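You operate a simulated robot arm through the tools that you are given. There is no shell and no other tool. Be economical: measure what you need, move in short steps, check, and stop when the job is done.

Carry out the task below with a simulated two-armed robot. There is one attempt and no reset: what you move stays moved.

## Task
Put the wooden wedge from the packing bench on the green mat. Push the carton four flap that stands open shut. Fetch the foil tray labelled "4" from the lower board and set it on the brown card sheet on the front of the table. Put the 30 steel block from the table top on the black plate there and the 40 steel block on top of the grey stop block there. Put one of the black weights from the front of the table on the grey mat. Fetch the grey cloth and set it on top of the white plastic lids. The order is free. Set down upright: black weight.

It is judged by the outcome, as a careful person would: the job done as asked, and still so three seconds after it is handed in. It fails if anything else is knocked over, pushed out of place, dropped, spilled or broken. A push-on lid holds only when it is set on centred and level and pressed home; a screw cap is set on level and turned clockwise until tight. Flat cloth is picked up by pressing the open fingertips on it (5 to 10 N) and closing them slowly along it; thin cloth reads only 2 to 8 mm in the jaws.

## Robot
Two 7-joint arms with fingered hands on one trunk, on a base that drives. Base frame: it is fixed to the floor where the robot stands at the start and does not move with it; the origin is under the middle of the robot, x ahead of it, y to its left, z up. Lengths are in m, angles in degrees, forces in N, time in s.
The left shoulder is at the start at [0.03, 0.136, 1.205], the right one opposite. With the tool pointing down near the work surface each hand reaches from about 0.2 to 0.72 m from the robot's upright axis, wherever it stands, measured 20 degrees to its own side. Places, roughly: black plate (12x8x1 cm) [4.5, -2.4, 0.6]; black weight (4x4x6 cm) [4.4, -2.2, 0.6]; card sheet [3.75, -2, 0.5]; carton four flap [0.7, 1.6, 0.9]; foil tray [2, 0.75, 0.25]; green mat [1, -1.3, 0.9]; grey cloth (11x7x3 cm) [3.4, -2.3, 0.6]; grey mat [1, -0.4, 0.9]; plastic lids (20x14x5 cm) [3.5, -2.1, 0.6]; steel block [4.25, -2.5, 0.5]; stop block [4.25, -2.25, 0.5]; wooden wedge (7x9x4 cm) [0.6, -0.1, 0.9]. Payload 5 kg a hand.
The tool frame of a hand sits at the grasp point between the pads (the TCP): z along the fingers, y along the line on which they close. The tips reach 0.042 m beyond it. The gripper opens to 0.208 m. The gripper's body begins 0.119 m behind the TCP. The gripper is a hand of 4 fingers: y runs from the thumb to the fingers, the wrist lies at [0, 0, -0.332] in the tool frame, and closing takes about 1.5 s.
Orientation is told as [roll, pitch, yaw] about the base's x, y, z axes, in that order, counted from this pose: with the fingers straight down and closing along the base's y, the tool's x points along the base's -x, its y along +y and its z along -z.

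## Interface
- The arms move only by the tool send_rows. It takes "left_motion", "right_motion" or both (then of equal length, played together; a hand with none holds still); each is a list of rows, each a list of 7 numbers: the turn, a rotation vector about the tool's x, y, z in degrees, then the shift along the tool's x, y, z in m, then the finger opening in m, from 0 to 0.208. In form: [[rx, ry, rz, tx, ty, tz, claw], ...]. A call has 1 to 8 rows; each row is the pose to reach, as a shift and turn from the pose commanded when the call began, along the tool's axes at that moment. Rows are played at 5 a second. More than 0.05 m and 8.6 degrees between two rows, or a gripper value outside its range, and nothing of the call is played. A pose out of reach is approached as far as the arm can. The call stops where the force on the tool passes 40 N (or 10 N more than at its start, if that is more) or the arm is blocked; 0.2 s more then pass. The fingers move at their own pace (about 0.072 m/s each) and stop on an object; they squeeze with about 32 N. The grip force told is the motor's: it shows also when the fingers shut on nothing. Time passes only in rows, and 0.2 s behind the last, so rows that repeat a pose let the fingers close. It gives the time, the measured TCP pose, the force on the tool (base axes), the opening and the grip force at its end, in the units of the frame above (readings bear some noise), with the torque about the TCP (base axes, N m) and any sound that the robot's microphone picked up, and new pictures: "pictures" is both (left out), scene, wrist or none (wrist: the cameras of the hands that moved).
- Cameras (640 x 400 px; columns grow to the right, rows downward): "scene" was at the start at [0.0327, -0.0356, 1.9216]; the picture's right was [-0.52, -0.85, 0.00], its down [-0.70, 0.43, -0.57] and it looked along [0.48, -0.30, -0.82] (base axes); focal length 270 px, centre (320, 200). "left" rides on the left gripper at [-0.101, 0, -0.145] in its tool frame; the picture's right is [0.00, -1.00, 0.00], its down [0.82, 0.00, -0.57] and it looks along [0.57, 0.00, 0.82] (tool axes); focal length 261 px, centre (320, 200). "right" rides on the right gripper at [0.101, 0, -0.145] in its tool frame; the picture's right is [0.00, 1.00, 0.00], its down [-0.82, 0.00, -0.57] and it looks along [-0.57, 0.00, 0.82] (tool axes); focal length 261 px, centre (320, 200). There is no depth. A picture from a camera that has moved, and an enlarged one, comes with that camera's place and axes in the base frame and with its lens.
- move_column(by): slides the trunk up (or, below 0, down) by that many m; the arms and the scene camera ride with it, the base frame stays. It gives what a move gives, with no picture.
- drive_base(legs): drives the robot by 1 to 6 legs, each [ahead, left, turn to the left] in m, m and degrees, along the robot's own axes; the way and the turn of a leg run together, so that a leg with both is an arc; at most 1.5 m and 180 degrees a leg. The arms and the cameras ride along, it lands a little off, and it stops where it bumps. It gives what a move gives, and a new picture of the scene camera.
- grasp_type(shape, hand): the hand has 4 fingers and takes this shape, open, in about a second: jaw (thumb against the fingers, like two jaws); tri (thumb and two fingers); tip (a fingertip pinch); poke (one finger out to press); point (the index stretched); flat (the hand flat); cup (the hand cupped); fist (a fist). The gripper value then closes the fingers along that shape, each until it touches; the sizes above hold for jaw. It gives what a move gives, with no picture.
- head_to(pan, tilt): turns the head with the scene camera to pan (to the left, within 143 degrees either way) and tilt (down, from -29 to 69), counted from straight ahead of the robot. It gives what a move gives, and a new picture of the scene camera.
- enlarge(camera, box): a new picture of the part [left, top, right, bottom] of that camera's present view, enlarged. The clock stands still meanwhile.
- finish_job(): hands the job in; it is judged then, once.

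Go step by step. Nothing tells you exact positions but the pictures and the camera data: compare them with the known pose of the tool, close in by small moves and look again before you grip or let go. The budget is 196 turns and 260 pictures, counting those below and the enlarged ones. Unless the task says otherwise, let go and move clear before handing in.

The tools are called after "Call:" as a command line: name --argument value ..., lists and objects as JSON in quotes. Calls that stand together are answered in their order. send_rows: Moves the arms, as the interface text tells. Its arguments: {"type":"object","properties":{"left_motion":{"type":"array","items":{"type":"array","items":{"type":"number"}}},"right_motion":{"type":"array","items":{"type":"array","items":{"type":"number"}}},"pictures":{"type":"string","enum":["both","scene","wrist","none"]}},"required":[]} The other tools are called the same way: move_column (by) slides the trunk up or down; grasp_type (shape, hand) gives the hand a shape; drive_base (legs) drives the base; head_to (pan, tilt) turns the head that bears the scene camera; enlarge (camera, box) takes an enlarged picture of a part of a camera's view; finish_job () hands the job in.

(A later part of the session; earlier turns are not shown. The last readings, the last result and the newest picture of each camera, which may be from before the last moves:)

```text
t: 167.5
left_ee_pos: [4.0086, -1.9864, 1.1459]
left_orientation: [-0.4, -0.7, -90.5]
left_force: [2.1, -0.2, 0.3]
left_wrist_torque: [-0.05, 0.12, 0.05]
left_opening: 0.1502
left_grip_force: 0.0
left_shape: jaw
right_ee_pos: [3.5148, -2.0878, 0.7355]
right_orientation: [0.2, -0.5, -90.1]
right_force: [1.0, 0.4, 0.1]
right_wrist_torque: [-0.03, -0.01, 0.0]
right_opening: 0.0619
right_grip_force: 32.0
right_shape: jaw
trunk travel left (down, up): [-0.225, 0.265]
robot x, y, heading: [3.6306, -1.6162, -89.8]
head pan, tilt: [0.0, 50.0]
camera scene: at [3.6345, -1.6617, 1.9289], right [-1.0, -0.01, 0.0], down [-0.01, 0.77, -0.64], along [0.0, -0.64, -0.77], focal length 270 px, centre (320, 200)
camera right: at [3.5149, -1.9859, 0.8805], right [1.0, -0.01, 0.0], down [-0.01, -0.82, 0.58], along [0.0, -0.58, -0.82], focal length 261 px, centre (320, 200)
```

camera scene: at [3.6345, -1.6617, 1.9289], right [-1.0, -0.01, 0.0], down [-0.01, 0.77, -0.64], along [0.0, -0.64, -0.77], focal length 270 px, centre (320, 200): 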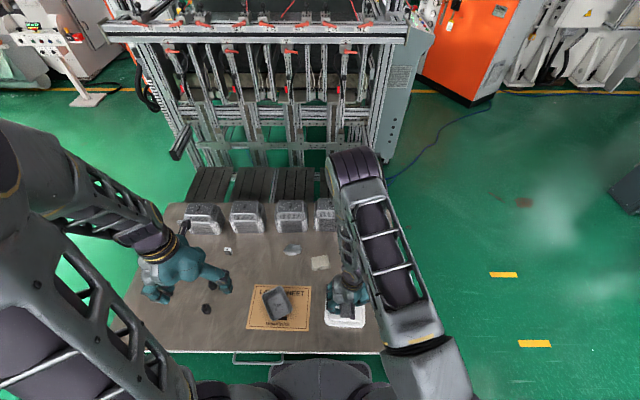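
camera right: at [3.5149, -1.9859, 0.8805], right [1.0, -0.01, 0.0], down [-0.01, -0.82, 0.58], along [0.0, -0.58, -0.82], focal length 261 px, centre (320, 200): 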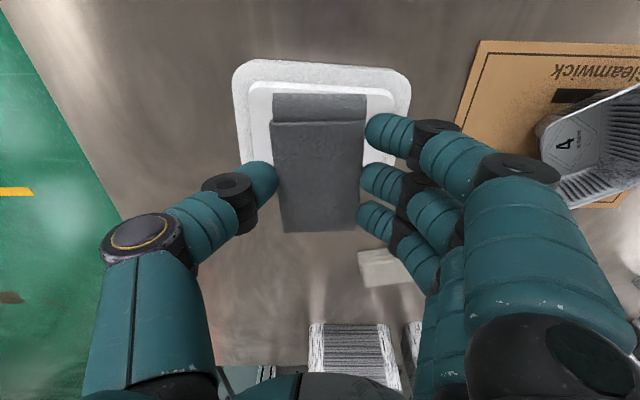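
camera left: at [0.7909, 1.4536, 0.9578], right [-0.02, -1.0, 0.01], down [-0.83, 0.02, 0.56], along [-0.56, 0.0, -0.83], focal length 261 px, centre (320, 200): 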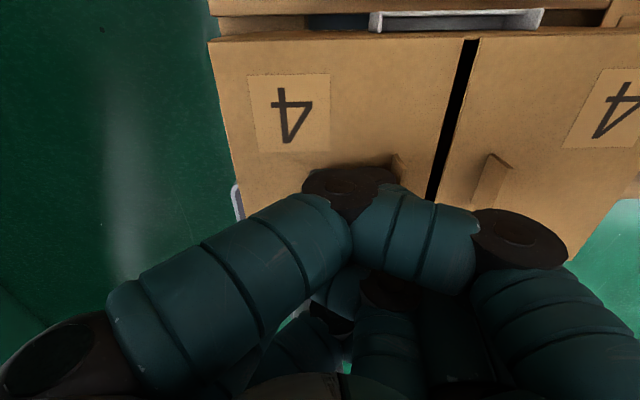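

Centred on the lids. Lowering until contact.

Call:
send_rows --right_motion '[[0, 0, 0, 0, 0, 0.03, 0.03], [0, 0, 0, 0, 0, 0.055, 0.03], [0, 0, 0, 0, 0, 0.065, 0.03], [0, 0, 0, 0, 0, 0.07, 0.03], [0, 0, 0, 0, 0, 0.075, 0.03]]' --pictures "none"

```text
t: 168.7
left_ee_pos: [4.0072, -1.9884, 1.1449]
left_orientation: [-0.2, -0.6, -90.5]
left_force: [-0.1, -0.6, -0.3]
left_wrist_torque: [-0.02, 0.01, 0.01]
left_opening: 0.1503
left_grip_force: 0.1
left_shape: jaw
right_ee_pos: [3.5141, -2.0892, 0.6582]
right_orientation: [0.2, -0.3, -90.0]
right_force: [0.1, 0.0, -1.0]
right_wrist_torque: [-0.02, 0.0, 0.02]
right_opening: 0.0616
right_grip_force: 31.6
right_shape: jaw
trunk travel left (down, up): [-0.225, 0.265]
robot x, y, heading: [3.6306, -1.6179, -89.4]
head pan, tilt: [0.0, 50.0]
```

Call:
send_rows --right_motion '[[0, 0, 0, 0, 0, 0.004, 0.03], [0, 0, 0, 0, 0, 0.008, 0.03], [0, 0, 0, 0, 0, 0.012, 0.03]]' --pictures "wrist"

```text
t: 169.5
left_ee_pos: [4.0074, -1.9873, 1.1475]
left_orientation: [-0.3, -0.6, -90.7]
left_force: [0.3, -0.1, -1.0]
left_wrist_torque: [0.08, 0.0, 0.01]
left_opening: 0.1504
left_grip_force: 0.0
left_shape: jaw
right_ee_pos: [3.5152, -2.0905, 0.651]
right_orientation: [0.2, -0.5, -90.1]
right_force: [1.8, 6.5, 38.4]
right_wrist_torque: [0.24, -0.16, 0.02]
right_opening: 0.0634
right_grip_force: 31.9
right_shape: jaw
trunk travel left (down, up): [-0.225, 0.265]
robot x, y, heading: [3.6319, -1.6168, -89.5]
head pan, tilt: [0.0, 50.0]
stopped in row 3 (right hand): the force on the tool passed its limit at 45 N (the readings are from after the stop); the commanded pose is now the measured one
camera right: at [3.515, -1.9878, 0.7955], right [1.0, 0.0, 0.0], down [-0.01, -0.82, 0.58], along [0.0, -0.58, -0.82], focal length 261 px, centre (320, 200)
```

right: 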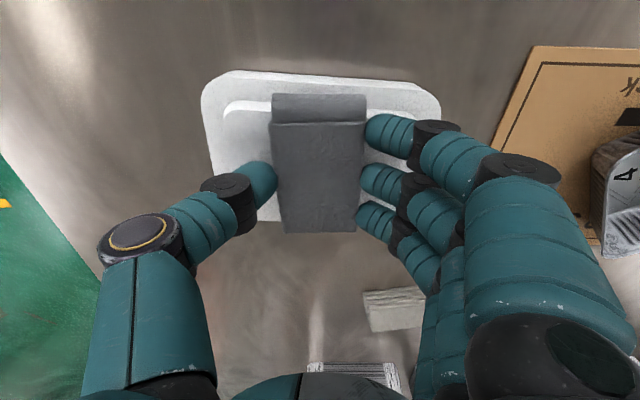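

Resting on the lids. Easing, opening, and lifting away.

Call:
send_rows --right_motion '[[0, 0, 0, 0, 0, -0.004, 0.03], [0, 0, 0, 0, 0, -0.004, 0.08], [0, 0, 0, 0, 0, -0.004, 0.1], [0, 0, 0, 0, 0, -0.004, 0.1], [0, 0, 0, 0, 0, -0.03, 0.1], [0, 0, 0, 0, 0, -0.07, 0.1], [0, 0, 0, 0, 0, -0.115, 0.1], [0, 0, 0, 0, 0, -0.16, 0.1]]' --pictures "wrist"

```text
t: 171.3
left_ee_pos: [4.0075, -1.9869, 1.1463]
left_orientation: [-0.4, -0.6, -90.7]
left_force: [-0.2, 0.0, 0.5]
left_wrist_torque: [-0.05, 0.01, 0.02]
left_opening: 0.1502
left_grip_force: 0.3
left_shape: jaw
right_ee_pos: [3.5136, -2.0863, 0.8108]
right_orientation: [0.3, -0.4, -90.0]
right_force: [-1.0, 1.4, -0.3]
right_wrist_torque: [-0.16, -0.02, -0.01]
right_opening: 0.0991
right_grip_force: 0.0
right_shape: jaw
trunk travel left (down, up): [-0.225, 0.265]
robot x, y, heading: [3.6319, -1.6179, -89.6]
head pan, tilt: [0.0, 50.0]
camera right: at [3.5135, -1.985, 0.9544], right [1.0, 0.0, 0.0], down [-0.01, -0.82, 0.58], along [0.0, -0.58, -0.82], focal length 261 px, centre (320, 200)
```

right: 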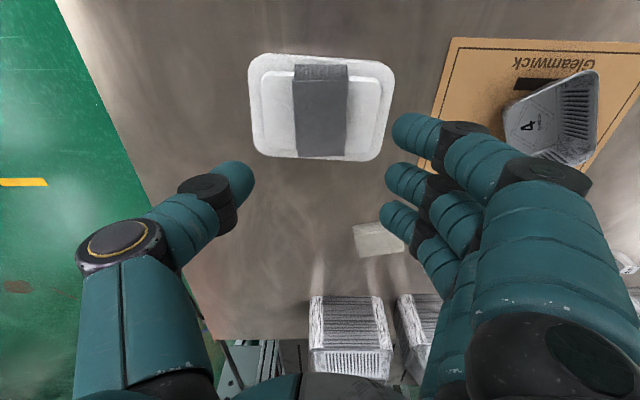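

Cloth is on the lids. Next the steel blocks on the left side; driving left and viewing labels.

Call:
drive_base --legs '[[0, 0.45, 0], [0.05, 0, 0]]'

Call:
send_rows --left_motion '[[0, 0, 0, 0.02, 0.045, 0, 0.15], [0, 0, 0, 0.04, 0.09, 0, 0.15], [0, 0, 0, 0.06, 0.13, 0, 0.15]]' --pictures "scene"

Call:
enlarge --camera "scene" --box '[160, 180, 360, 330]'

```text
t: 174.5
left_ee_pos: [4.4613, -2.0354, 1.1456]
left_orientation: [-0.3, -0.4, -90.5]
left_force: [0.1, -1.6, -0.5]
left_wrist_torque: [0.34, 0.07, -0.02]
left_opening: 0.1507
left_grip_force: 0.1
left_shape: jaw
right_ee_pos: [3.9679, -2.1377, 0.8077]
right_orientation: [0.1, -0.4, -89.9]
right_force: [-0.1, -1.1, -1.6]
right_wrist_torque: [0.22, -0.01, -0.01]
right_opening: 0.0991
right_grip_force: 0.0
right_shape: jaw
trunk travel left (down, up): [-0.225, 0.265]
robot x, y, heading: [4.0814, -1.6628, -89.3]
head pan, tilt: [0.0, 50.0]
camera scene: at [4.086, -1.7134, 1.9286], right [-1.0, -0.01, 0.0], down [-0.01, 0.77, -0.64], along [0.01, -0.64, -0.77], focal length 270 px, centre (320, 200)
```

scene: 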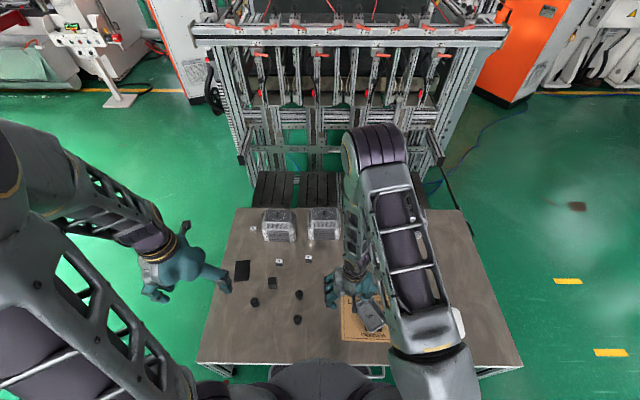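

```text
t: 175.3
left_ee_pos: [4.5948, -1.9715, 1.1442]
left_orientation: [-0.4, -0.6, -90.5]
left_force: [0.2, 1.1, -0.3]
left_wrist_torque: [-0.13, 0.16, -0.02]
left_opening: 0.1501
left_grip_force: 0.1
left_shape: jaw
right_ee_pos: [3.9689, -2.1335, 0.8097]
right_orientation: [0.3, -0.7, -89.9]
right_force: [0.5, -0.1, 0.3]
right_wrist_torque: [-0.02, 0.1, -0.02]
right_opening: 0.0992
right_grip_force: 0.1
right_shape: jaw
trunk travel left (down, up): [-0.225, 0.265]
robot x, y, heading: [4.0822, -1.6605, -89.3]
head pan, tilt: [0.0, 50.0]
camera scene: at [4.0874, -1.7063, 1.9289], right [-1.0, -0.01, 0.0], down [-0.01, 0.77, -0.64], along [0.01, -0.64, -0.77], focal length 270 px, centre (320, 200)
```

scene: 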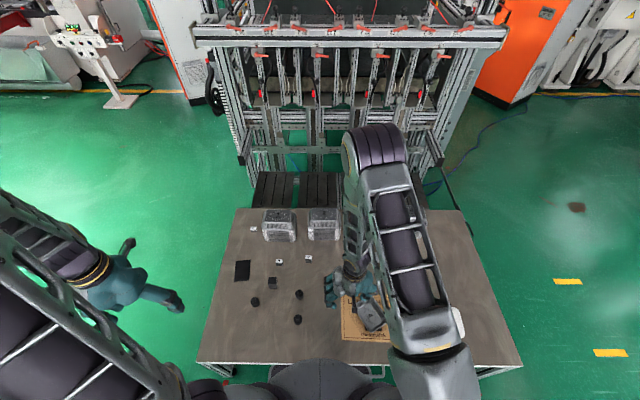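

```text
2.67 times, centred on (260, 255) of scene
camera zoom: at [4.0874, -1.7063, 1.9289], right [-1.0, -0.01, 0.0], down [-0.01, 0.77, -0.64], along [0.01, -0.64, -0.77], focal length 721 px, centre (480, 53)
```

zoom: 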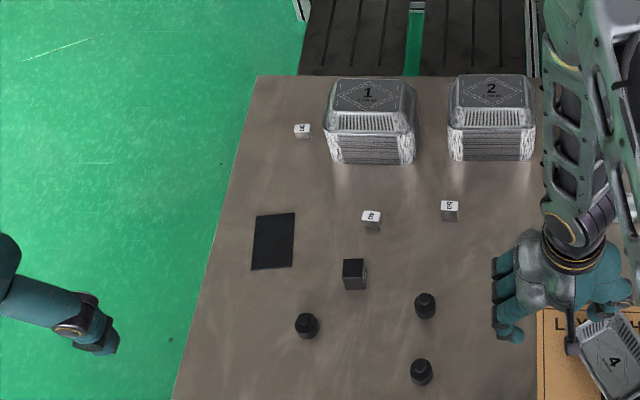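

Let me read the cube labels.

Call:
enlarge --camera "scene" --box '[262, 240, 342, 290]'

Call:
enlarge --camera "scene" --box '[240, 215, 290, 247]'

```text
8.00 times, centred on (302, 265) of scene
camera zoom: at [4.0874, -1.7063, 1.9289], right [-1.0, -0.01, 0.0], down [-0.01, 0.77, -0.64], along [0.01, -0.64, -0.77], focal length 2162 px, centre (464, -320)
```

zoom: 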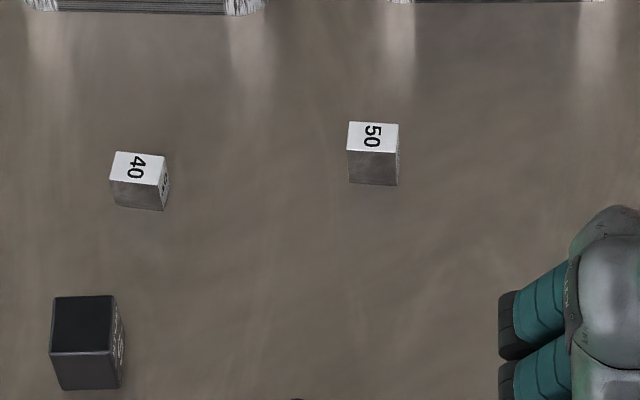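

```text
12.50 times, centred on (265, 231) of scene
camera zoom: at [4.0874, -1.7063, 1.9289], right [-1.0, -0.01, 0.0], down [-0.01, 0.77, -0.64], along [0.01, -0.64, -0.77], focal length 3378 px, centre (1008, -188)
```

zoom: 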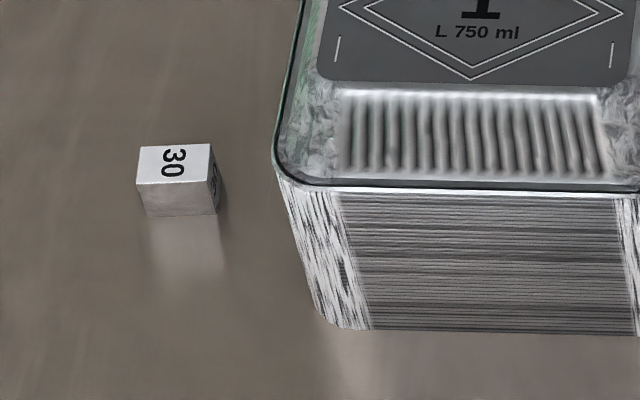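

Block 30 is at the far corner [4.496, -2.608], block 40 at [4.321, -2.389]. Both, plus plate [4.515, -2.35] and stop block [4.337, -2.266], are best reached from the table's left side (edge x≈4.645). I'll raise the right hand and drive round.

Call:
send_rows --right_motion '[[0, 0, 0, 0, 0, -0.045, 0.1], [0, 0, 0, 0.0, 0, -0.09, 0.1], [0, 0, 0, 0.02, 0, -0.13, 0.1], [0, 0, 0, 0.04, -0.02, -0.17, 0.1], [0, 0, 0, 0.06, -0.05, -0.2, 0.1], [0, 0, 0, 0.08, -0.08, -0.23, 0.1]]' --pictures "none"

Call:
drive_base --legs '[[-0.4, 0, 0], [0, 1.1, 0]]'

Call:
head_to --pan 0 --tilt 35

```text
t: 176.7
left_ee_pos: [4.591, -1.9699, 1.1461]
left_orientation: [-0.2, -0.7, -90.4]
left_force: [-1.0, 0.6, 0.5]
left_wrist_torque: [-0.13, -0.13, 0.0]
left_opening: 0.1504
left_grip_force: 0.0
left_shape: jaw
right_ee_pos: [3.8847, -2.0498, 1.0386]
right_orientation: [0.3, -0.6, -89.8]
right_force: [-1.9, 1.6, -0.3]
right_wrist_torque: [-0.21, -0.16, -0.02]
right_opening: 0.0993
right_grip_force: 0.0
right_shape: jaw
trunk travel left (down, up): [-0.225, 0.265]
robot x, y, heading: [4.0816, -1.6622, -89.6]
head pan, tilt: [0.0, 50.0]
```

```text
t: 184.4
left_ee_pos: [5.6734, -1.5732, 1.1438]
left_orientation: [-0.3, -0.6, -91.5]
left_force: [-0.3, 0.5, -0.7]
left_wrist_torque: [0.01, 0.02, -0.01]
left_opening: 0.1502
left_grip_force: 0.1
left_shape: jaw
right_ee_pos: [4.9664, -1.6428, 1.038]
right_orientation: [0.2, -0.5, -90.8]
right_force: [-0.1, 0.2, 0.1]
right_wrist_torque: [-0.04, 0.04, 0.02]
right_opening: 0.0996
right_grip_force: 0.0
right_shape: jaw
trunk travel left (down, up): [-0.225, 0.265]
robot x, y, heading: [5.1678, -1.2544, -90.3]
head pan, tilt: [0.0, 50.0]
camera scene: at [5.1712, -1.3008, 1.9288], right [-1.0, 0.01, 0.0], down [0.0, 0.77, -0.64], along [0.0, -0.64, -0.77], focal length 270 px, centre (320, 200)
```

scene: 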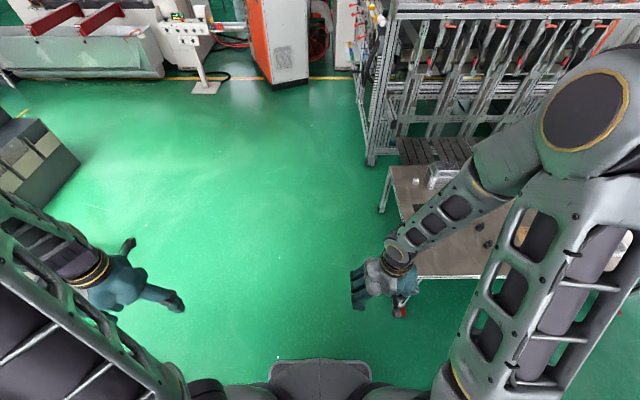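

```text
t: 185.2
left_ee_pos: [5.672, -1.5743, 1.1454]
left_orientation: [-0.4, -0.6, -91.4]
left_force: [-0.6, 0.3, 0.2]
left_wrist_torque: [0.03, -0.02, 0.0]
left_opening: 0.1502
left_grip_force: 0.0
left_shape: jaw
right_ee_pos: [4.9657, -1.6412, 1.0384]
right_orientation: [0.2, -0.4, -90.9]
right_force: [-0.3, -0.3, 0.2]
right_wrist_torque: [0.01, 0.0, 0.01]
right_opening: 0.0995
right_grip_force: 0.0
right_shape: jaw
trunk travel left (down, up): [-0.225, 0.265]
robot x, y, heading: [5.1676, -1.255, -90.5]
head pan, tilt: [0.0, 35.0]
camera scene: at [5.1702, -1.3119, 1.9505], right [-1.0, 0.01, 0.0], down [0.0, 0.57, -0.82], along [0.0, -0.82, -0.57], focal length 270 px, centre (320, 200)
```

scene: 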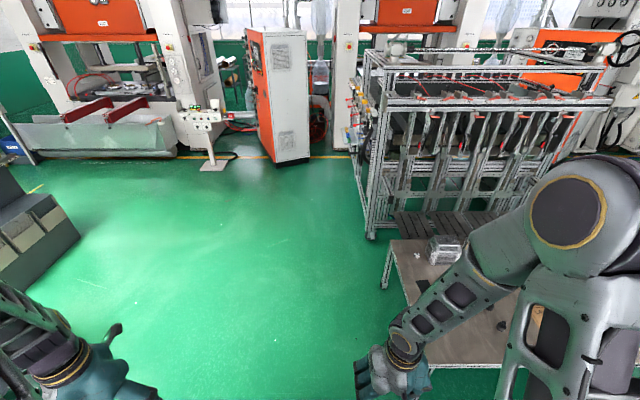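

Call:
drive_base --legs '[[0, 0, -90], [0, 1.1, 0], [0.1, 0, 0]]'

Call:
head_to --pan 0 --tilt 58

```text
t: 195.3
left_ee_pos: [4.758, -2.8472, 1.1442]
left_orientation: [-0.4, -0.5, 179.3]
left_force: [-1.0, 0.6, -0.3]
left_wrist_torque: [-0.01, -0.12, -0.02]
left_opening: 0.1501
left_grip_force: 0.1
left_shape: jaw
right_ee_pos: [4.6821, -2.1424, 1.0382]
right_orientation: [0.3, -0.5, 179.8]
right_force: [-0.8, 0.1, -0.2]
right_wrist_torque: [0.0, -0.15, 0.0]
right_opening: 0.0994
right_grip_force: 0.1
right_shape: jaw
trunk travel left (down, up): [-0.225, 0.265]
robot x, y, heading: [5.0696, -2.3446, -179.9]
head pan, tilt: [0.0, 35.0]
camera scene: at [5.0124, -2.3398, 1.9505], right [0.0, 1.0, 0.0], down [0.57, 0.0, -0.82], along [-0.82, 0.0, -0.57], focal length 270 px, centre (320, 200)
```

scene: 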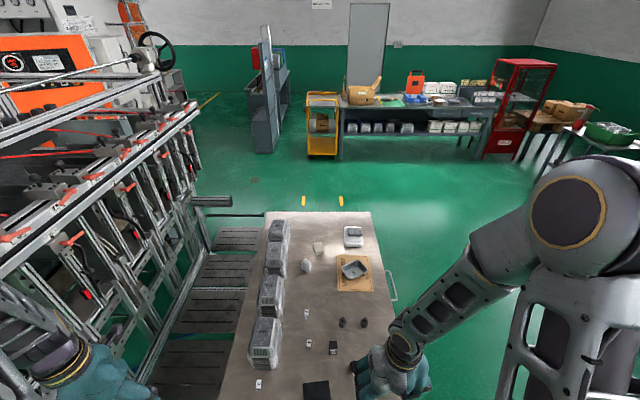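

```text
t: 196.2
left_ee_pos: [4.7581, -2.8471, 1.1442]
left_orientation: [-0.3, -0.6, 179.2]
left_force: [0.9, -0.1, -0.8]
left_wrist_torque: [0.0, 0.02, 0.02]
left_opening: 0.1503
left_grip_force: 0.1
left_shape: jaw
right_ee_pos: [4.6833, -2.1427, 1.0383]
right_orientation: [0.3, -0.5, 179.8]
right_force: [-0.2, 0.0, 0.5]
right_wrist_torque: [0.0, 0.02, 0.02]
right_opening: 0.0994
right_grip_force: 0.1
right_shape: jaw
trunk travel left (down, up): [-0.225, 0.265]
robot x, y, heading: [5.0713, -2.3437, -180.0]
head pan, tilt: [0.0, 58.0]
camera scene: at [5.0341, -2.3399, 1.9187], right [0.0, 1.0, 0.0], down [0.85, 0.0, -0.53], along [-0.53, 0.0, -0.85], focal length 270 px, centre (320, 200)
```

scene: 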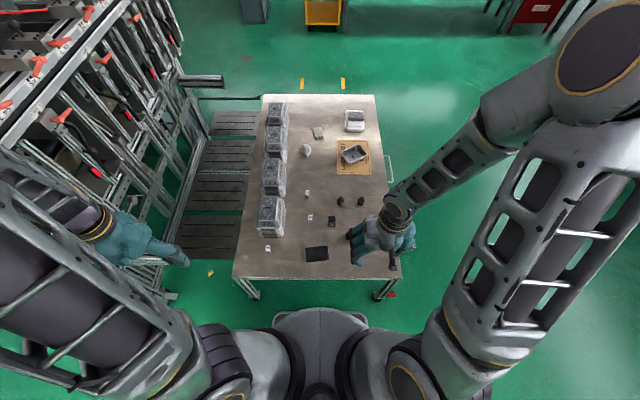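

I'm at the table's left end facing -x. Bringing the left hand over block 30.

Call:
send_rows --left_motion '[[0, 0, 0, -0.032, -0.031, 0.0125, 0.1], [0, 0, 0, -0.064, -0.062, 0.025, 0.1], [0, 0, 0, -0.096, -0.093, 0.0375, 0.1], [0, 0, 0, -0.128, -0.124, 0.05, 0.1], [0, 0, 0, -0.16, -0.155, 0.0625, 0.1], [0, 0, 0, -0.192, -0.186, 0.075, 0.1], [0, 0, 0, -0.224, -0.217, 0.0875, 0.1], [0, 0, 0, -0.258, -0.247, 0.1, 0.1]]' --pictures "none"

Call:
send_rows --left_motion '[[0, 0, 0, 0, 0, 0.045, 0.09], [0, 0, 0, 0, 0, 0.09, 0.09], [0, 0, 0, 0, 0, 0.135, 0.09], [0, 0, 0, 0, 0, 0.18, 0.09], [0, 0, 0, 0, 0, 0.225, 0.09]]' --pictures "both"

```text
t: 198.0
left_ee_pos: [4.502, -2.5963, 1.0485]
left_orientation: [-0.2, -0.5, 179.2]
left_force: [-0.8, 0.9, -0.2]
left_wrist_torque: [-0.06, -0.13, 0.01]
left_opening: 0.1007
left_grip_force: 0.0
left_shape: jaw
right_ee_pos: [4.6814, -2.1407, 1.0379]
right_orientation: [0.3, -0.4, 179.9]
right_force: [-0.8, 0.2, -1.4]
right_wrist_torque: [-0.08, -0.09, 0.02]
right_opening: 0.0993
right_grip_force: 0.0
right_shape: jaw
trunk travel left (down, up): [-0.225, 0.265]
robot x, y, heading: [5.0711, -2.3428, -179.7]
head pan, tilt: [0.0, 58.0]
```

```text
t: 199.2
left_ee_pos: [4.4972, -2.5965, 0.8228]
left_orientation: [-0.4, -0.6, 179.1]
left_force: [-1.3, -0.8, 1.3]
left_wrist_torque: [0.05, -0.16, 0.02]
left_opening: 0.0907
left_grip_force: 0.0
left_shape: jaw
right_ee_pos: [4.6819, -2.1427, 1.0384]
right_orientation: [0.2, -0.5, 179.8]
right_force: [-0.4, 0.2, 0.4]
right_wrist_torque: [0.02, -0.07, 0.02]
right_opening: 0.0992
right_grip_force: 0.1
right_shape: jaw
trunk travel left (down, up): [-0.225, 0.265]
robot x, y, heading: [5.0736, -2.3448, -180.1]
head pan, tilt: [0.0, 58.0]
camera scene: at [5.0321, -2.3407, 1.9185], right [0.0, 1.0, 0.0], down [0.85, 0.0, -0.53], along [-0.53, 0.0, -0.85], focal length 270 px, centre (320, 200)
camera left: at [4.3992, -2.5961, 0.9676], right [0.01, 1.0, 0.01], down [0.83, -0.01, 0.56], along [0.56, 0.0, -0.83], focal length 261 px, centre (320, 200)
```

scene: 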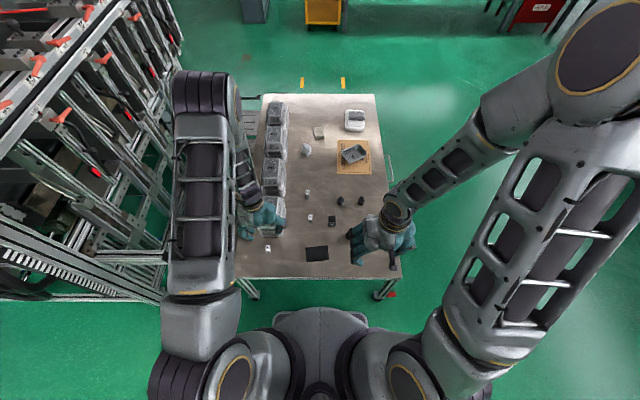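
left: 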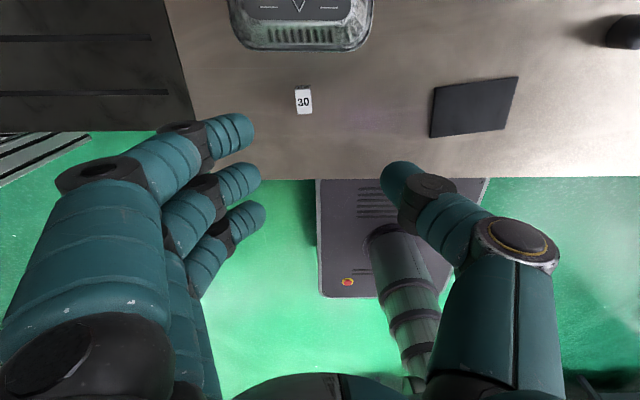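

Block 30 seen at [4.487, -2.618]. Aligning and descending partway with a 7 cm opening.

Call:
send_rows --left_motion '[[0, 0, 0, -0.01, 0.0215, 0.03, 0.08], [0, 0, 0, -0.01, 0.0215, 0.07, 0.08], [0, 0, 0, -0.01, 0.0215, 0.11, 0.075], [0, 0, 0, -0.01, 0.0215, 0.145, 0.075], [0, 0, 0, -0.01, 0.0215, 0.145, 0.075]]' --pictures "wrist"

```text
t: 200.4
left_ee_pos: [4.4903, -2.616, 0.6788]
left_orientation: [-0.3, -0.6, 179.2]
left_force: [0.3, -0.3, -0.1]
left_wrist_torque: [0.03, 0.03, 0.0]
left_opening: 0.0756
left_grip_force: 0.0
left_shape: jaw
right_ee_pos: [4.6839, -2.1418, 1.0386]
right_orientation: [0.3, -0.4, 179.9]
right_force: [-0.9, -0.7, 1.1]
right_wrist_torque: [-0.02, 0.08, 0.01]
right_opening: 0.0993
right_grip_force: 0.2
right_shape: jaw
trunk travel left (down, up): [-0.225, 0.265]
robot x, y, heading: [5.0679, -2.3418, -179.9]
head pan, tilt: [0.0, 58.0]
camera left: at [4.3897, -2.6149, 0.8237], right [0.01, 1.0, 0.0], down [0.83, -0.01, 0.56], along [0.56, 0.0, -0.83], focal length 261 px, centre (320, 200)
```

left: 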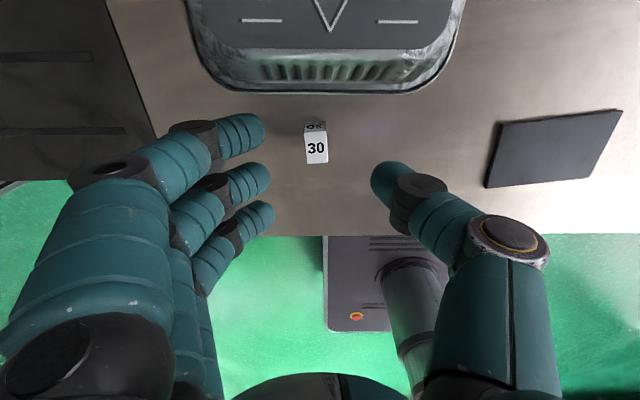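

Call:
send_rows --left_motion '[[0, 0, 0, 0.0, 0.002, 0.03, 0.07], [0, 0, 0, 0.0, 0.002, 0.055, 0.07], [0, 0, 0, 0.0, 0.002, 0.068, 0.07], [0, 0, 0, 0.0, 0.002, 0.074, 0.07]]' --pictures "wrist"

```text
t: 201.4
left_ee_pos: [4.4888, -2.617, 0.6037]
left_orientation: [-0.2, -0.5, 179.1]
left_force: [0.3, 0.8, -1.1]
left_wrist_torque: [0.0, -0.03, 0.03]
left_opening: 0.0706
left_grip_force: 0.0
left_shape: jaw
right_ee_pos: [4.6838, -2.1419, 1.0384]
right_orientation: [0.3, -0.5, 179.7]
right_force: [0.0, 0.2, -0.3]
right_wrist_torque: [0.02, 0.03, 0.01]
right_opening: 0.0995
right_grip_force: 0.0
right_shape: jaw
trunk travel left (down, up): [-0.225, 0.265]
robot x, y, heading: [5.0732, -2.342, -179.6]
head pan, tilt: [0.0, 58.0]
camera left: at [4.389, -2.6174, 0.7492], right [0.01, 1.0, 0.0], down [0.83, -0.01, 0.56], along [0.56, 0.0, -0.83], focal length 261 px, centre (320, 200)
```

left: 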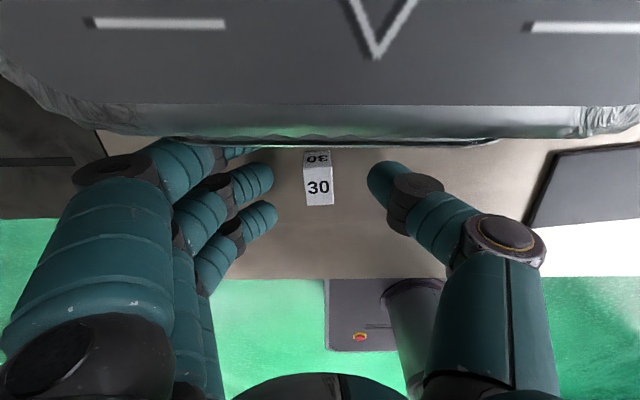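

Call:
send_rows --left_motion '[[0, 0, 0, 0, 0, 0, 0.04], [0, 0, 0, 0, 0, 0, 0.02], [0, 0, 0, 0, 0, 0, 0.01], [0, 0, 0, 0, 0, 0, 0.01], [0, 0, 0, 0, 0, 0, 0.01]]' --pictures "wrist"

```text
t: 202.6
left_ee_pos: [4.4877, -2.6179, 0.605]
left_orientation: [-0.2, -0.6, 179.0]
left_force: [3.2, 1.5, 6.6]
left_wrist_torque: [0.0, -0.06, 0.02]
left_opening: 0.0031
left_grip_force: 32.0
left_shape: jaw
right_ee_pos: [4.6843, -2.1414, 1.0393]
right_orientation: [0.2, -0.6, 179.8]
right_force: [-0.5, 0.4, 0.5]
right_wrist_torque: [0.01, 0.0, 0.0]
right_opening: 0.0995
right_grip_force: 0.0
right_shape: jaw
trunk travel left (down, up): [-0.225, 0.265]
robot x, y, heading: [5.0693, -2.344, -179.6]
head pan, tilt: [0.0, 58.0]
camera left: at [4.3891, -2.6171, 0.7499], right [0.01, 1.0, 0.01], down [0.83, -0.01, 0.56], along [0.56, 0.0, -0.83], focal length 261 px, centre (320, 200)
```

left: 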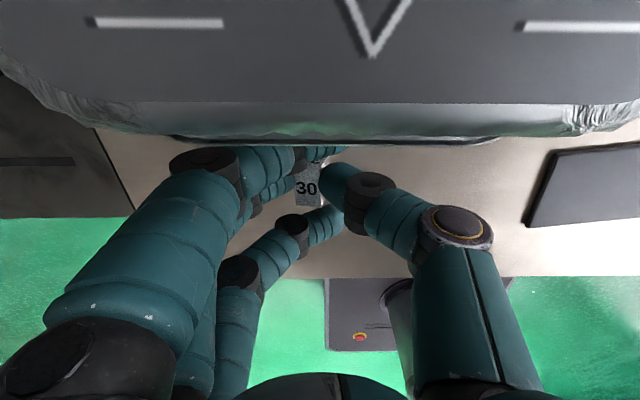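

The small cube let one finger close past it. I'll reopen and check the cube, then use a fingertip pinch.

Call:
send_rows --left_motion '[[0, 0, 0, 0, 0, 0, 0.04], [0, 0, 0, 0, 0, 0, 0.075], [0, 0, 0, 0, 0, 0, 0.075], [0, 0, 0, 0, 0, -0.04, 0.075], [0, 0, 0, 0, 0, -0.08, 0.075]]' --pictures "none"

Call:
grasp_type --hand "left" --shape "tip"

Call:
send_rows --left_motion '[[0, 0, 0, 0, 0, 0, 0.07], [0, 0, 0, 0, 0, 0, 0.07], [0, 0, 0, 0, 0, 0, 0.07]]' --pictures "wrist"

```text
t: 203.8
left_ee_pos: [4.4883, -2.6177, 0.6861]
left_orientation: [-0.3, -0.5, 179.1]
left_force: [1.7, -0.3, -0.1]
left_wrist_torque: [-0.03, 0.22, 0.0]
left_opening: 0.0747
left_grip_force: 0.0
left_shape: jaw
right_ee_pos: [4.6843, -2.1424, 1.0378]
right_orientation: [0.3, -0.5, 179.8]
right_force: [0.1, 0.4, 0.5]
right_wrist_torque: [-0.02, 0.01, 0.03]
right_opening: 0.0992
right_grip_force: 0.0
right_shape: jaw
trunk travel left (down, up): [-0.225, 0.265]
robot x, y, heading: [5.0714, -2.3399, -179.9]
head pan, tilt: [0.0, 58.0]
```

```text
t: 204.7
left_ee_pos: [4.4882, -2.6176, 0.6847]
left_orientation: [-0.3, -0.7, 179.1]
left_force: [0.0, -0.5, -0.3]
left_wrist_torque: [0.06, 0.0, 0.0]
left_opening: 0.208
left_grip_force: 0.1
left_shape: tip
right_ee_pos: [4.6835, -2.1421, 1.0382]
right_orientation: [0.3, -0.4, 179.9]
right_force: [0.7, -0.7, 0.7]
right_wrist_torque: [-0.03, -0.01, -0.02]
right_opening: 0.0994
right_grip_force: 0.0
right_shape: jaw
trunk travel left (down, up): [-0.225, 0.265]
robot x, y, heading: [5.0702, -2.3427, -179.7]
head pan, tilt: [0.0, 58.0]
```

```text
t: 205.5
left_ee_pos: [4.4885, -2.6176, 0.6838]
left_orientation: [-0.3, -0.6, 179.3]
left_force: [0.3, -0.4, -0.5]
left_wrist_torque: [-0.02, 0.0, 0.0]
left_opening: 0.0963
left_grip_force: 0.0
left_shape: tip
right_ee_pos: [4.6837, -2.1433, 1.0378]
right_orientation: [0.2, -0.5, 179.8]
right_force: [0.9, -0.8, 0.1]
right_wrist_torque: [-0.01, 0.01, 0.04]
right_opening: 0.0994
right_grip_force: 0.1
right_shape: jaw
trunk travel left (down, up): [-0.225, 0.265]
robot x, y, heading: [5.0719, -2.3419, -179.5]
head pan, tilt: [0.0, 58.0]
camera left: at [4.3885, -2.6176, 0.8296], right [0.01, 1.0, 0.0], down [0.83, -0.01, 0.56], along [0.56, 0.0, -0.83], focal length 261 px, centre (320, 200)
```

left: 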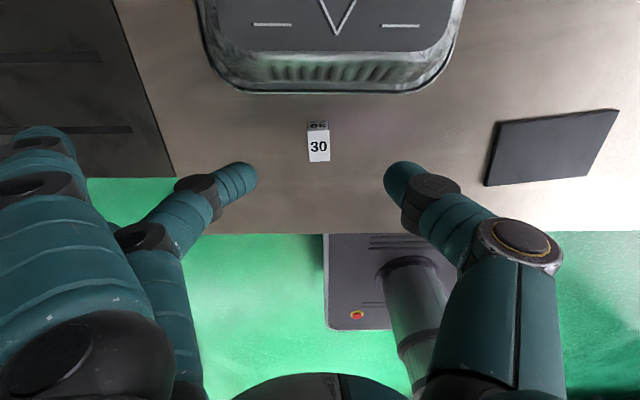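

Fingertip pinch is aligned with the cube. Descending and closing.

Call:
send_rows --left_motion '[[0, 0, 0, 0.001, 0.0, 0.03, 0.06], [0, 0, 0, 0.001, 0.0, 0.06, 0.06], [0, 0, 0, 0.001, 0.0, 0.073, 0.06], [0, 0, 0, 0.001, 0.0, 0.079, 0.06]]' --pictures "wrist"

```text
t: 206.5
left_ee_pos: [4.4887, -2.6191, 0.604]
left_orientation: [-0.3, -0.5, 179.2]
left_force: [0.4, -0.2, 0.0]
left_wrist_torque: [-0.02, -0.04, -0.01]
left_opening: 0.0605
left_grip_force: 0.1
left_shape: tip
right_ee_pos: [4.6837, -2.1424, 1.0381]
right_orientation: [0.3, -0.4, 179.8]
right_force: [-0.3, -0.5, -0.9]
right_wrist_torque: [-0.01, 0.0, -0.02]
right_opening: 0.0994
right_grip_force: 0.0
right_shape: jaw
trunk travel left (down, up): [-0.225, 0.265]
robot x, y, heading: [5.0727, -2.3406, -179.9]
head pan, tilt: [0.0, 58.0]
camera left: at [4.3898, -2.6177, 0.7498], right [0.01, 1.0, 0.0], down [0.83, -0.01, 0.56], along [0.56, 0.0, -0.83], focal length 261 px, centre (320, 200)
```

left: 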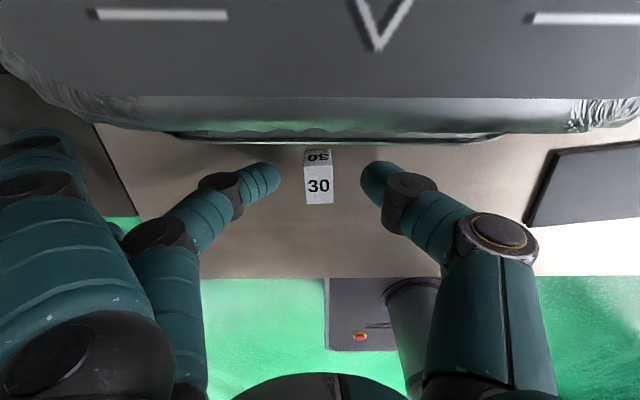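

Call:
send_rows --left_motion '[[0, 0, 0, 0, 0, 0, 0.04], [0, 0, 0, 0, 0, 0, 0.02], [0, 0, 0, 0, 0, 0, 0.01], [0, 0, 0, 0, 0, 0, 0.01], [0, 0, 0, 0, 0, 0, 0.01]]' --pictures "wrist"

```text
t: 207.7
left_ee_pos: [4.4886, -2.6192, 0.6054]
left_orientation: [-0.3, -0.5, 179.2]
left_force: [0.4, 0.0, 0.1]
left_wrist_torque: [0.01, 0.04, 0.01]
left_opening: 0.0164
left_grip_force: 32.3
left_shape: tip
right_ee_pos: [4.6829, -2.1425, 1.0377]
right_orientation: [0.3, -0.6, 179.7]
right_force: [0.9, -0.1, -0.3]
right_wrist_torque: [-0.03, 0.01, 0.01]
right_opening: 0.0991
right_grip_force: 0.1
right_shape: jaw
trunk travel left (down, up): [-0.225, 0.265]
robot x, y, heading: [5.0709, -2.3452, -179.9]
head pan, tilt: [0.0, 58.0]
camera left: at [4.3895, -2.6176, 0.75], right [0.01, 1.0, 0.0], down [0.83, -0.01, 0.56], along [0.56, 0.0, -0.83], focal length 261 px, centre (320, 200)
```

left: 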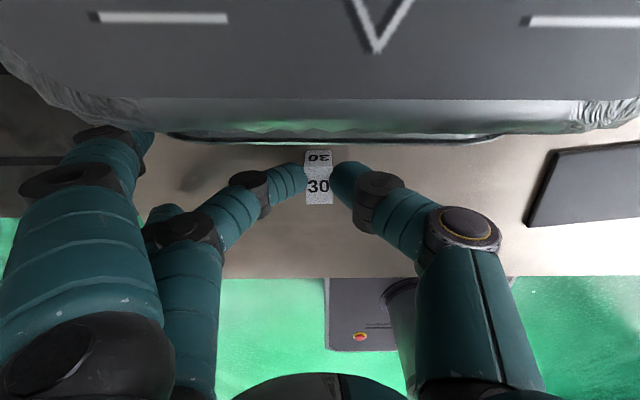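

Pinched (cube ≈2 cm). Lifting and carrying over the black plate.

Call:
send_rows --left_motion '[[0, 0, 0, 0, 0, -0.03, 0.005], [0, 0, 0, 0, 0, -0.075, 0.005], [0, 0, 0, 0.005, -0.01, -0.12, 0.005], [0, 0, 0, 0.01, -0.05, -0.14, 0.005], [0, 0, 0, 0.015, -0.1, -0.14, 0.005], [0, 0, 0, 0.02, -0.15, -0.14, 0.005], [0, 0, 0, 0.02, -0.2, -0.14, 0.005], [0, 0, 0, 0.02, -0.245, -0.14, 0.005]]' --pictures "both"

```text
refused: row 5 steps farther than a row can; nothing moved
```

Call:
send_rows --left_motion '[[0, 0, 0, 0, 0, -0.03, 0.005], [0, 0, 0, 0, 0, -0.075, 0.005], [0, 0, 0, 0.0, -0.01, -0.12, 0.005], [0, 0, 0, 0.005, -0.05, -0.14, 0.005], [0, 0, 0, 0.01, -0.098, -0.14, 0.005], [0, 0, 0, 0.015, -0.146, -0.14, 0.005], [0, 0, 0, 0.02, -0.194, -0.14, 0.005], [0, 0, 0, 0.02, -0.242, -0.14, 0.005]]' --pictures "both"

```text
t: 209.5
left_ee_pos: [4.5136, -2.3772, 0.7478]
left_orientation: [-0.2, -0.6, 179.2]
left_force: [0.1, -1.3, -2.8]
left_wrist_torque: [0.09, 0.02, 0.01]
left_opening: 0.0163
left_grip_force: 32.2
left_shape: tip
right_ee_pos: [4.6838, -2.1407, 1.0376]
right_orientation: [0.3, -0.5, 179.8]
right_force: [0.6, 0.9, 0.1]
right_wrist_torque: [-0.15, 0.03, -0.02]
right_opening: 0.0994
right_grip_force: 0.0
right_shape: jaw
trunk travel left (down, up): [-0.225, 0.265]
robot x, y, heading: [5.0722, -2.3418, -179.6]
head pan, tilt: [0.0, 58.0]
camera scene: at [5.0341, -2.3368, 1.9186], right [0.0, 1.0, 0.0], down [0.85, 0.0, -0.53], along [-0.53, 0.0, -0.85], focal length 270 px, centre (320, 200)
camera left: at [4.4141, -2.3764, 0.8916], right [0.01, 1.0, 0.0], down [0.83, -0.01, 0.56], along [0.56, 0.0, -0.83], focal length 261 px, centre (320, 200)
```

scene: 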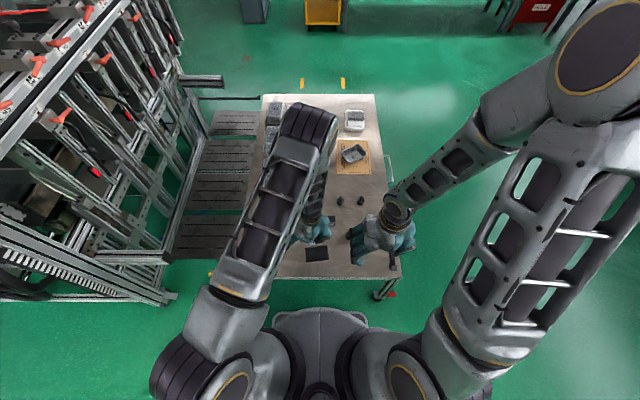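
left: 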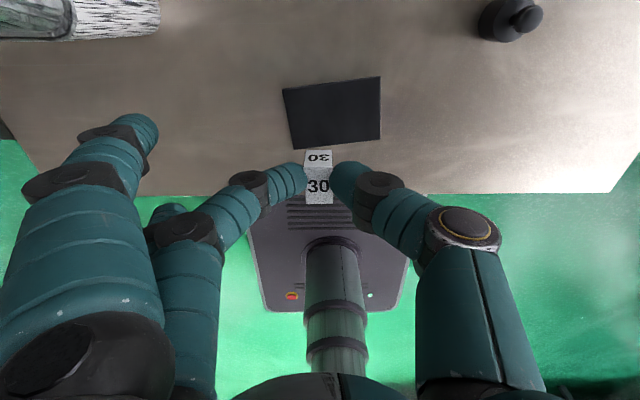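

Plate centre at [4.506, -2.358]. Aligning and lowering.

Call:
send_rows --left_motion '[[0, 0, 0, -0.0065, -0.019, 0.03, 0.005], [0, 0, 0, -0.0065, -0.019, 0.07, 0.005], [0, 0, 0, -0.0065, -0.019, 0.1, 0.005], [0, 0, 0, -0.0065, -0.019, 0.12, 0.005], [0, 0, 0, -0.0065, -0.019, 0.12, 0.005]]' --pictures "wrist"

```text
t: 210.7
left_ee_pos: [4.5064, -2.3581, 0.6271]
left_orientation: [-0.4, -0.6, 179.2]
left_force: [0.2, 0.3, -1.3]
left_wrist_torque: [-0.05, 0.01, 0.06]
left_opening: 0.0158
left_grip_force: 31.6
left_shape: tip
right_ee_pos: [4.6834, -2.1422, 1.0374]
right_orientation: [0.3, -0.5, 179.8]
right_force: [1.0, 0.2, 0.1]
right_wrist_torque: [-0.05, 0.05, 0.01]
right_opening: 0.0993
right_grip_force: 0.0
right_shape: jaw
trunk travel left (down, up): [-0.225, 0.265]
robot x, y, heading: [5.0743, -2.3439, -179.5]
head pan, tilt: [0.0, 58.0]
camera left: at [4.4069, -2.357, 0.7718], right [0.01, 1.0, 0.0], down [0.83, -0.01, 0.56], along [0.56, 0.0, -0.83], focal length 261 px, centre (320, 200)
```

left: 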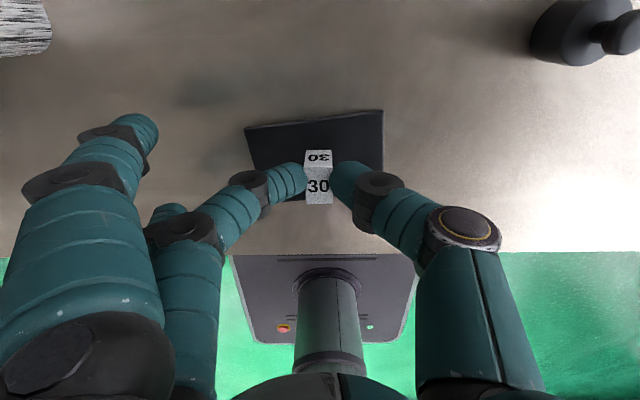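

Call:
send_rows --left_motion '[[0, 0, 0, 0, 0, 0.005, 0.005], [0, 0, 0, 0, 0, 0.008, 0.005], [0, 0, 0, 0, 0, 0.011, 0.005], [0, 0, 0, 0, 0, 0.013, 0.005]]' --pictures "none"

```text
t: 211.7
left_ee_pos: [4.5083, -2.3566, 0.6134]
left_orientation: [-0.3, -0.5, 179.1]
left_force: [-0.2, -0.8, -2.4]
left_wrist_torque: [0.01, 0.04, -0.02]
left_opening: 0.016
left_grip_force: 32.1
left_shape: tip
right_ee_pos: [4.6835, -2.1416, 1.0379]
right_orientation: [0.4, -0.5, 179.8]
right_force: [-0.2, -0.5, -0.4]
right_wrist_torque: [0.02, -0.03, -0.01]
right_opening: 0.0994
right_grip_force: 0.1
right_shape: jaw
trunk travel left (down, up): [-0.225, 0.265]
robot x, y, heading: [5.0707, -2.3452, -180.1]
head pan, tilt: [0.0, 58.0]
```

Call:
send_rows --left_motion '[[0, 0, 0, 0, 0, 0.002, 0.005], [0, 0, 0, 0, 0, 0.004, 0.005], [0, 0, 0, 0, 0, 0.006, 0.005]]' --pictures "wrist"

```text
t: 212.5
left_ee_pos: [4.5064, -2.3559, 0.6089]
left_orientation: [-0.2, -0.6, 179.1]
left_force: [2.6, 1.0, 24.9]
left_wrist_torque: [-0.09, -0.08, 0.02]
left_opening: 0.0169
left_grip_force: 32.0
left_shape: tip
right_ee_pos: [4.6838, -2.1421, 1.0387]
right_orientation: [0.3, -0.5, 179.8]
right_force: [0.5, 0.8, -0.2]
right_wrist_torque: [0.01, 0.01, 0.04]
right_opening: 0.0993
right_grip_force: 0.0
right_shape: jaw
trunk travel left (down, up): [-0.225, 0.265]
robot x, y, heading: [5.0727, -2.342, -179.8]
head pan, tilt: [0.0, 58.0]
camera left: at [4.4063, -2.3564, 0.7544], right [0.01, 1.0, 0.01], down [0.83, -0.01, 0.56], along [0.56, 0.0, -0.83], focal length 261 px, centre (320, 200)
```

left: 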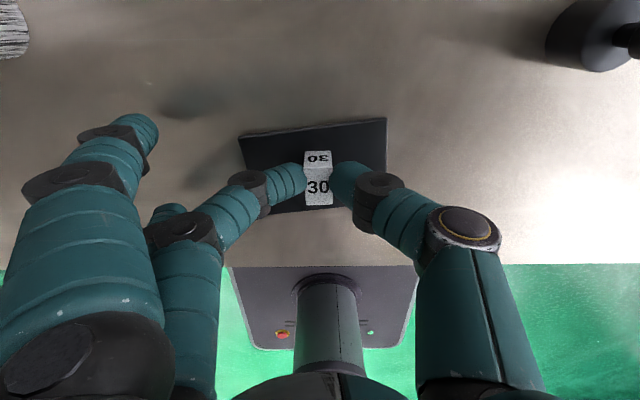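

On the plate. Easing, opening and rising.

Call:
send_rows --left_motion '[[0, 0, 0, 0, 0, -0.002, 0.005], [0, 0, 0, 0, 0, -0.002, 0.03], [0, 0, 0, 0, 0, -0.002, 0.06], [0, 0, 0, 0, 0, -0.002, 0.06], [0, 0, 0, 0, 0, -0.04, 0.06], [0, 0, 0, 0, 0, -0.08, 0.06], [0, 0, 0, 0, 0, -0.12, 0.06]]' --pictures "wrist"

```text
t: 214.1
left_ee_pos: [4.5071, -2.3586, 0.729]
left_orientation: [-0.3, -0.6, 179.1]
left_force: [2.0, 0.6, -0.9]
left_wrist_torque: [0.03, 0.22, 0.02]
left_opening: 0.0595
left_grip_force: 0.1
left_shape: tip
right_ee_pos: [4.6847, -2.1425, 1.0381]
right_orientation: [0.4, -0.6, 179.7]
right_force: [0.6, 0.5, 0.4]
right_wrist_torque: [0.0, 0.05, -0.02]
right_opening: 0.0995
right_grip_force: 0.0
right_shape: jaw
trunk travel left (down, up): [-0.225, 0.265]
robot x, y, heading: [5.0706, -2.3418, -180.1]
head pan, tilt: [0.0, 58.0]
camera left: at [4.4088, -2.3573, 0.8731], right [0.01, 1.0, 0.0], down [0.83, -0.01, 0.56], along [0.56, 0.0, -0.83], focal length 261 px, centre (320, 200)
```

left: 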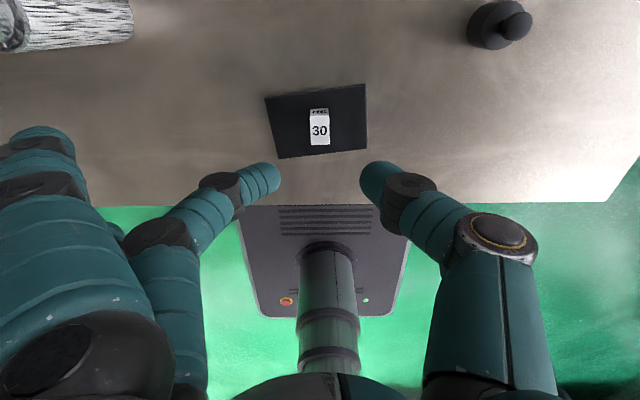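

30 is on the plate. For the 40 block the splayed fingers might touch tray stack 1, so I'll check the "tri" hand shape above it.

Call:
grasp_type --hand "left" --shape "tri"

Call:
send_rows --left_motion '[[0, 0, 0, -0.04, 0.005, -0.02, 0.07], [0, 0, 0, -0.085, 0.01, -0.03, 0.07], [0, 0, 0, -0.13, 0.02, -0.03, 0.07], [0, 0, 0, -0.175, 0.03, -0.03, 0.07], [0, 0, 0, -0.187, 0.03, -0.03, 0.07], [0, 0, 0, -0.187, 0.03, -0.03, 0.07]]' --pictures "both"

```text
t: 215.0
left_ee_pos: [4.5074, -2.3586, 0.727]
left_orientation: [-0.3, -0.6, 179.2]
left_force: [0.2, 0.6, 0.2]
left_wrist_torque: [0.0, 0.02, -0.04]
left_opening: 0.208
left_grip_force: 0.1
left_shape: tri
right_ee_pos: [4.6841, -2.143, 1.0386]
right_orientation: [0.3, -0.4, 179.7]
right_force: [0.5, -0.2, 0.1]
right_wrist_torque: [0.03, 0.04, -0.01]
right_opening: 0.0993
right_grip_force: 0.0
right_shape: jaw
trunk travel left (down, up): [-0.225, 0.265]
robot x, y, heading: [5.0677, -2.3418, -179.5]
head pan, tilt: [0.0, 58.0]
```

```text
t: 216.4
left_ee_pos: [4.3217, -2.3872, 0.7591]
left_orientation: [-0.3, -0.5, 179.2]
left_force: [-0.2, -0.4, -1.1]
left_wrist_torque: [0.02, 0.02, 0.0]
left_opening: 0.0709
left_grip_force: 0.0
left_shape: tri
right_ee_pos: [4.683, -2.1417, 1.0369]
right_orientation: [0.3, -0.6, 179.8]
right_force: [-0.7, 0.1, -0.1]
right_wrist_torque: [0.05, -0.04, -0.01]
right_opening: 0.0996
right_grip_force: 0.1
right_shape: jaw
trunk travel left (down, up): [-0.225, 0.265]
robot x, y, heading: [5.0735, -2.3415, -180.0]
head pan, tilt: [0.0, 58.0]
camera scene: at [5.0331, -2.34, 1.9186], right [0.0, 1.0, 0.0], down [0.85, 0.0, -0.53], along [-0.53, 0.0, -0.85], focal length 270 px, centre (320, 200)
camera left: at [4.2212, -2.3858, 0.9034], right [0.01, 1.0, 0.0], down [0.83, -0.01, 0.56], along [0.56, 0.0, -0.83], focal length 261 px, centre (320, 200)
```

scene: 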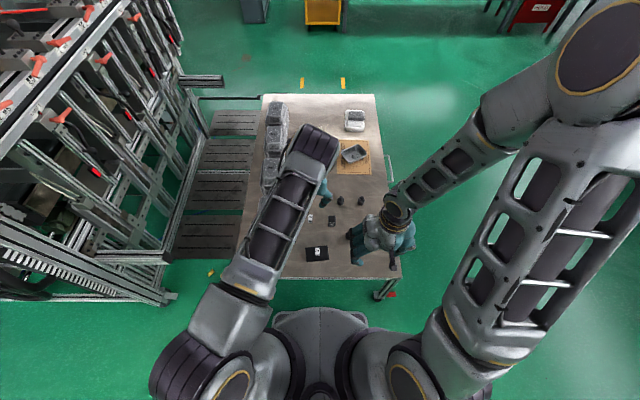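
left: 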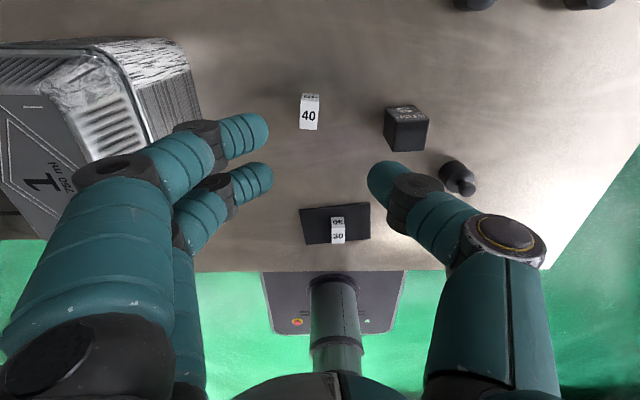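

"Tri" is compact. Block 40 is at about [4.306, -2.398], turned -6°. Aligning and lowering.

Call:
send_rows --left_motion '[[0, 0, 3, -0.006, 0.006, 0.03, 0.07], [0, 0, 5, -0.011, 0.011, 0.06, 0.065], [0, 0, 5, -0.011, 0.011, 0.09, 0.065], [0, 0, 5, -0.011, 0.011, 0.09, 0.065]]' --pictures "wrist"

```text
t: 217.1
left_ee_pos: [4.3062, -2.3938, 0.6969]
left_orientation: [-0.1, -1.0, 174.3]
left_force: [14.0, 6.0, 46.5]
left_wrist_torque: [-9.58, -0.85, 2.8]
left_opening: 0.0652
left_grip_force: 0.1
left_shape: tri
right_ee_pos: [4.6854, -2.142, 1.0392]
right_orientation: [0.3, -0.6, 179.8]
right_force: [-0.9, -0.4, -0.6]
right_wrist_torque: [0.09, -0.09, 0.02]
right_opening: 0.0995
right_grip_force: 0.0
right_shape: jaw
trunk travel left (down, up): [-0.225, 0.265]
robot x, y, heading: [5.0721, -2.3408, -179.9]
head pan, tilt: [0.0, 58.0]
stopped in row 3 (left hand): the force on the tool passed its limit at 97 N (the readings are from after the stop); the commanded pose is now the measured one
camera left: at [4.2074, -2.3853, 0.843], right [0.1, 1.0, 0.0], down [0.83, -0.08, 0.56], along [0.56, -0.05, -0.83], focal length 261 px, centre (320, 200)
```

left: 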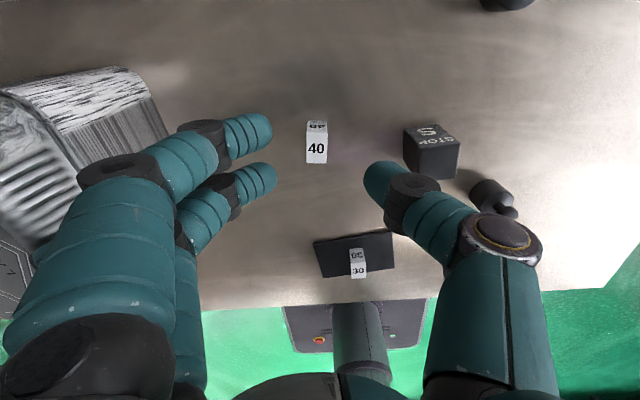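

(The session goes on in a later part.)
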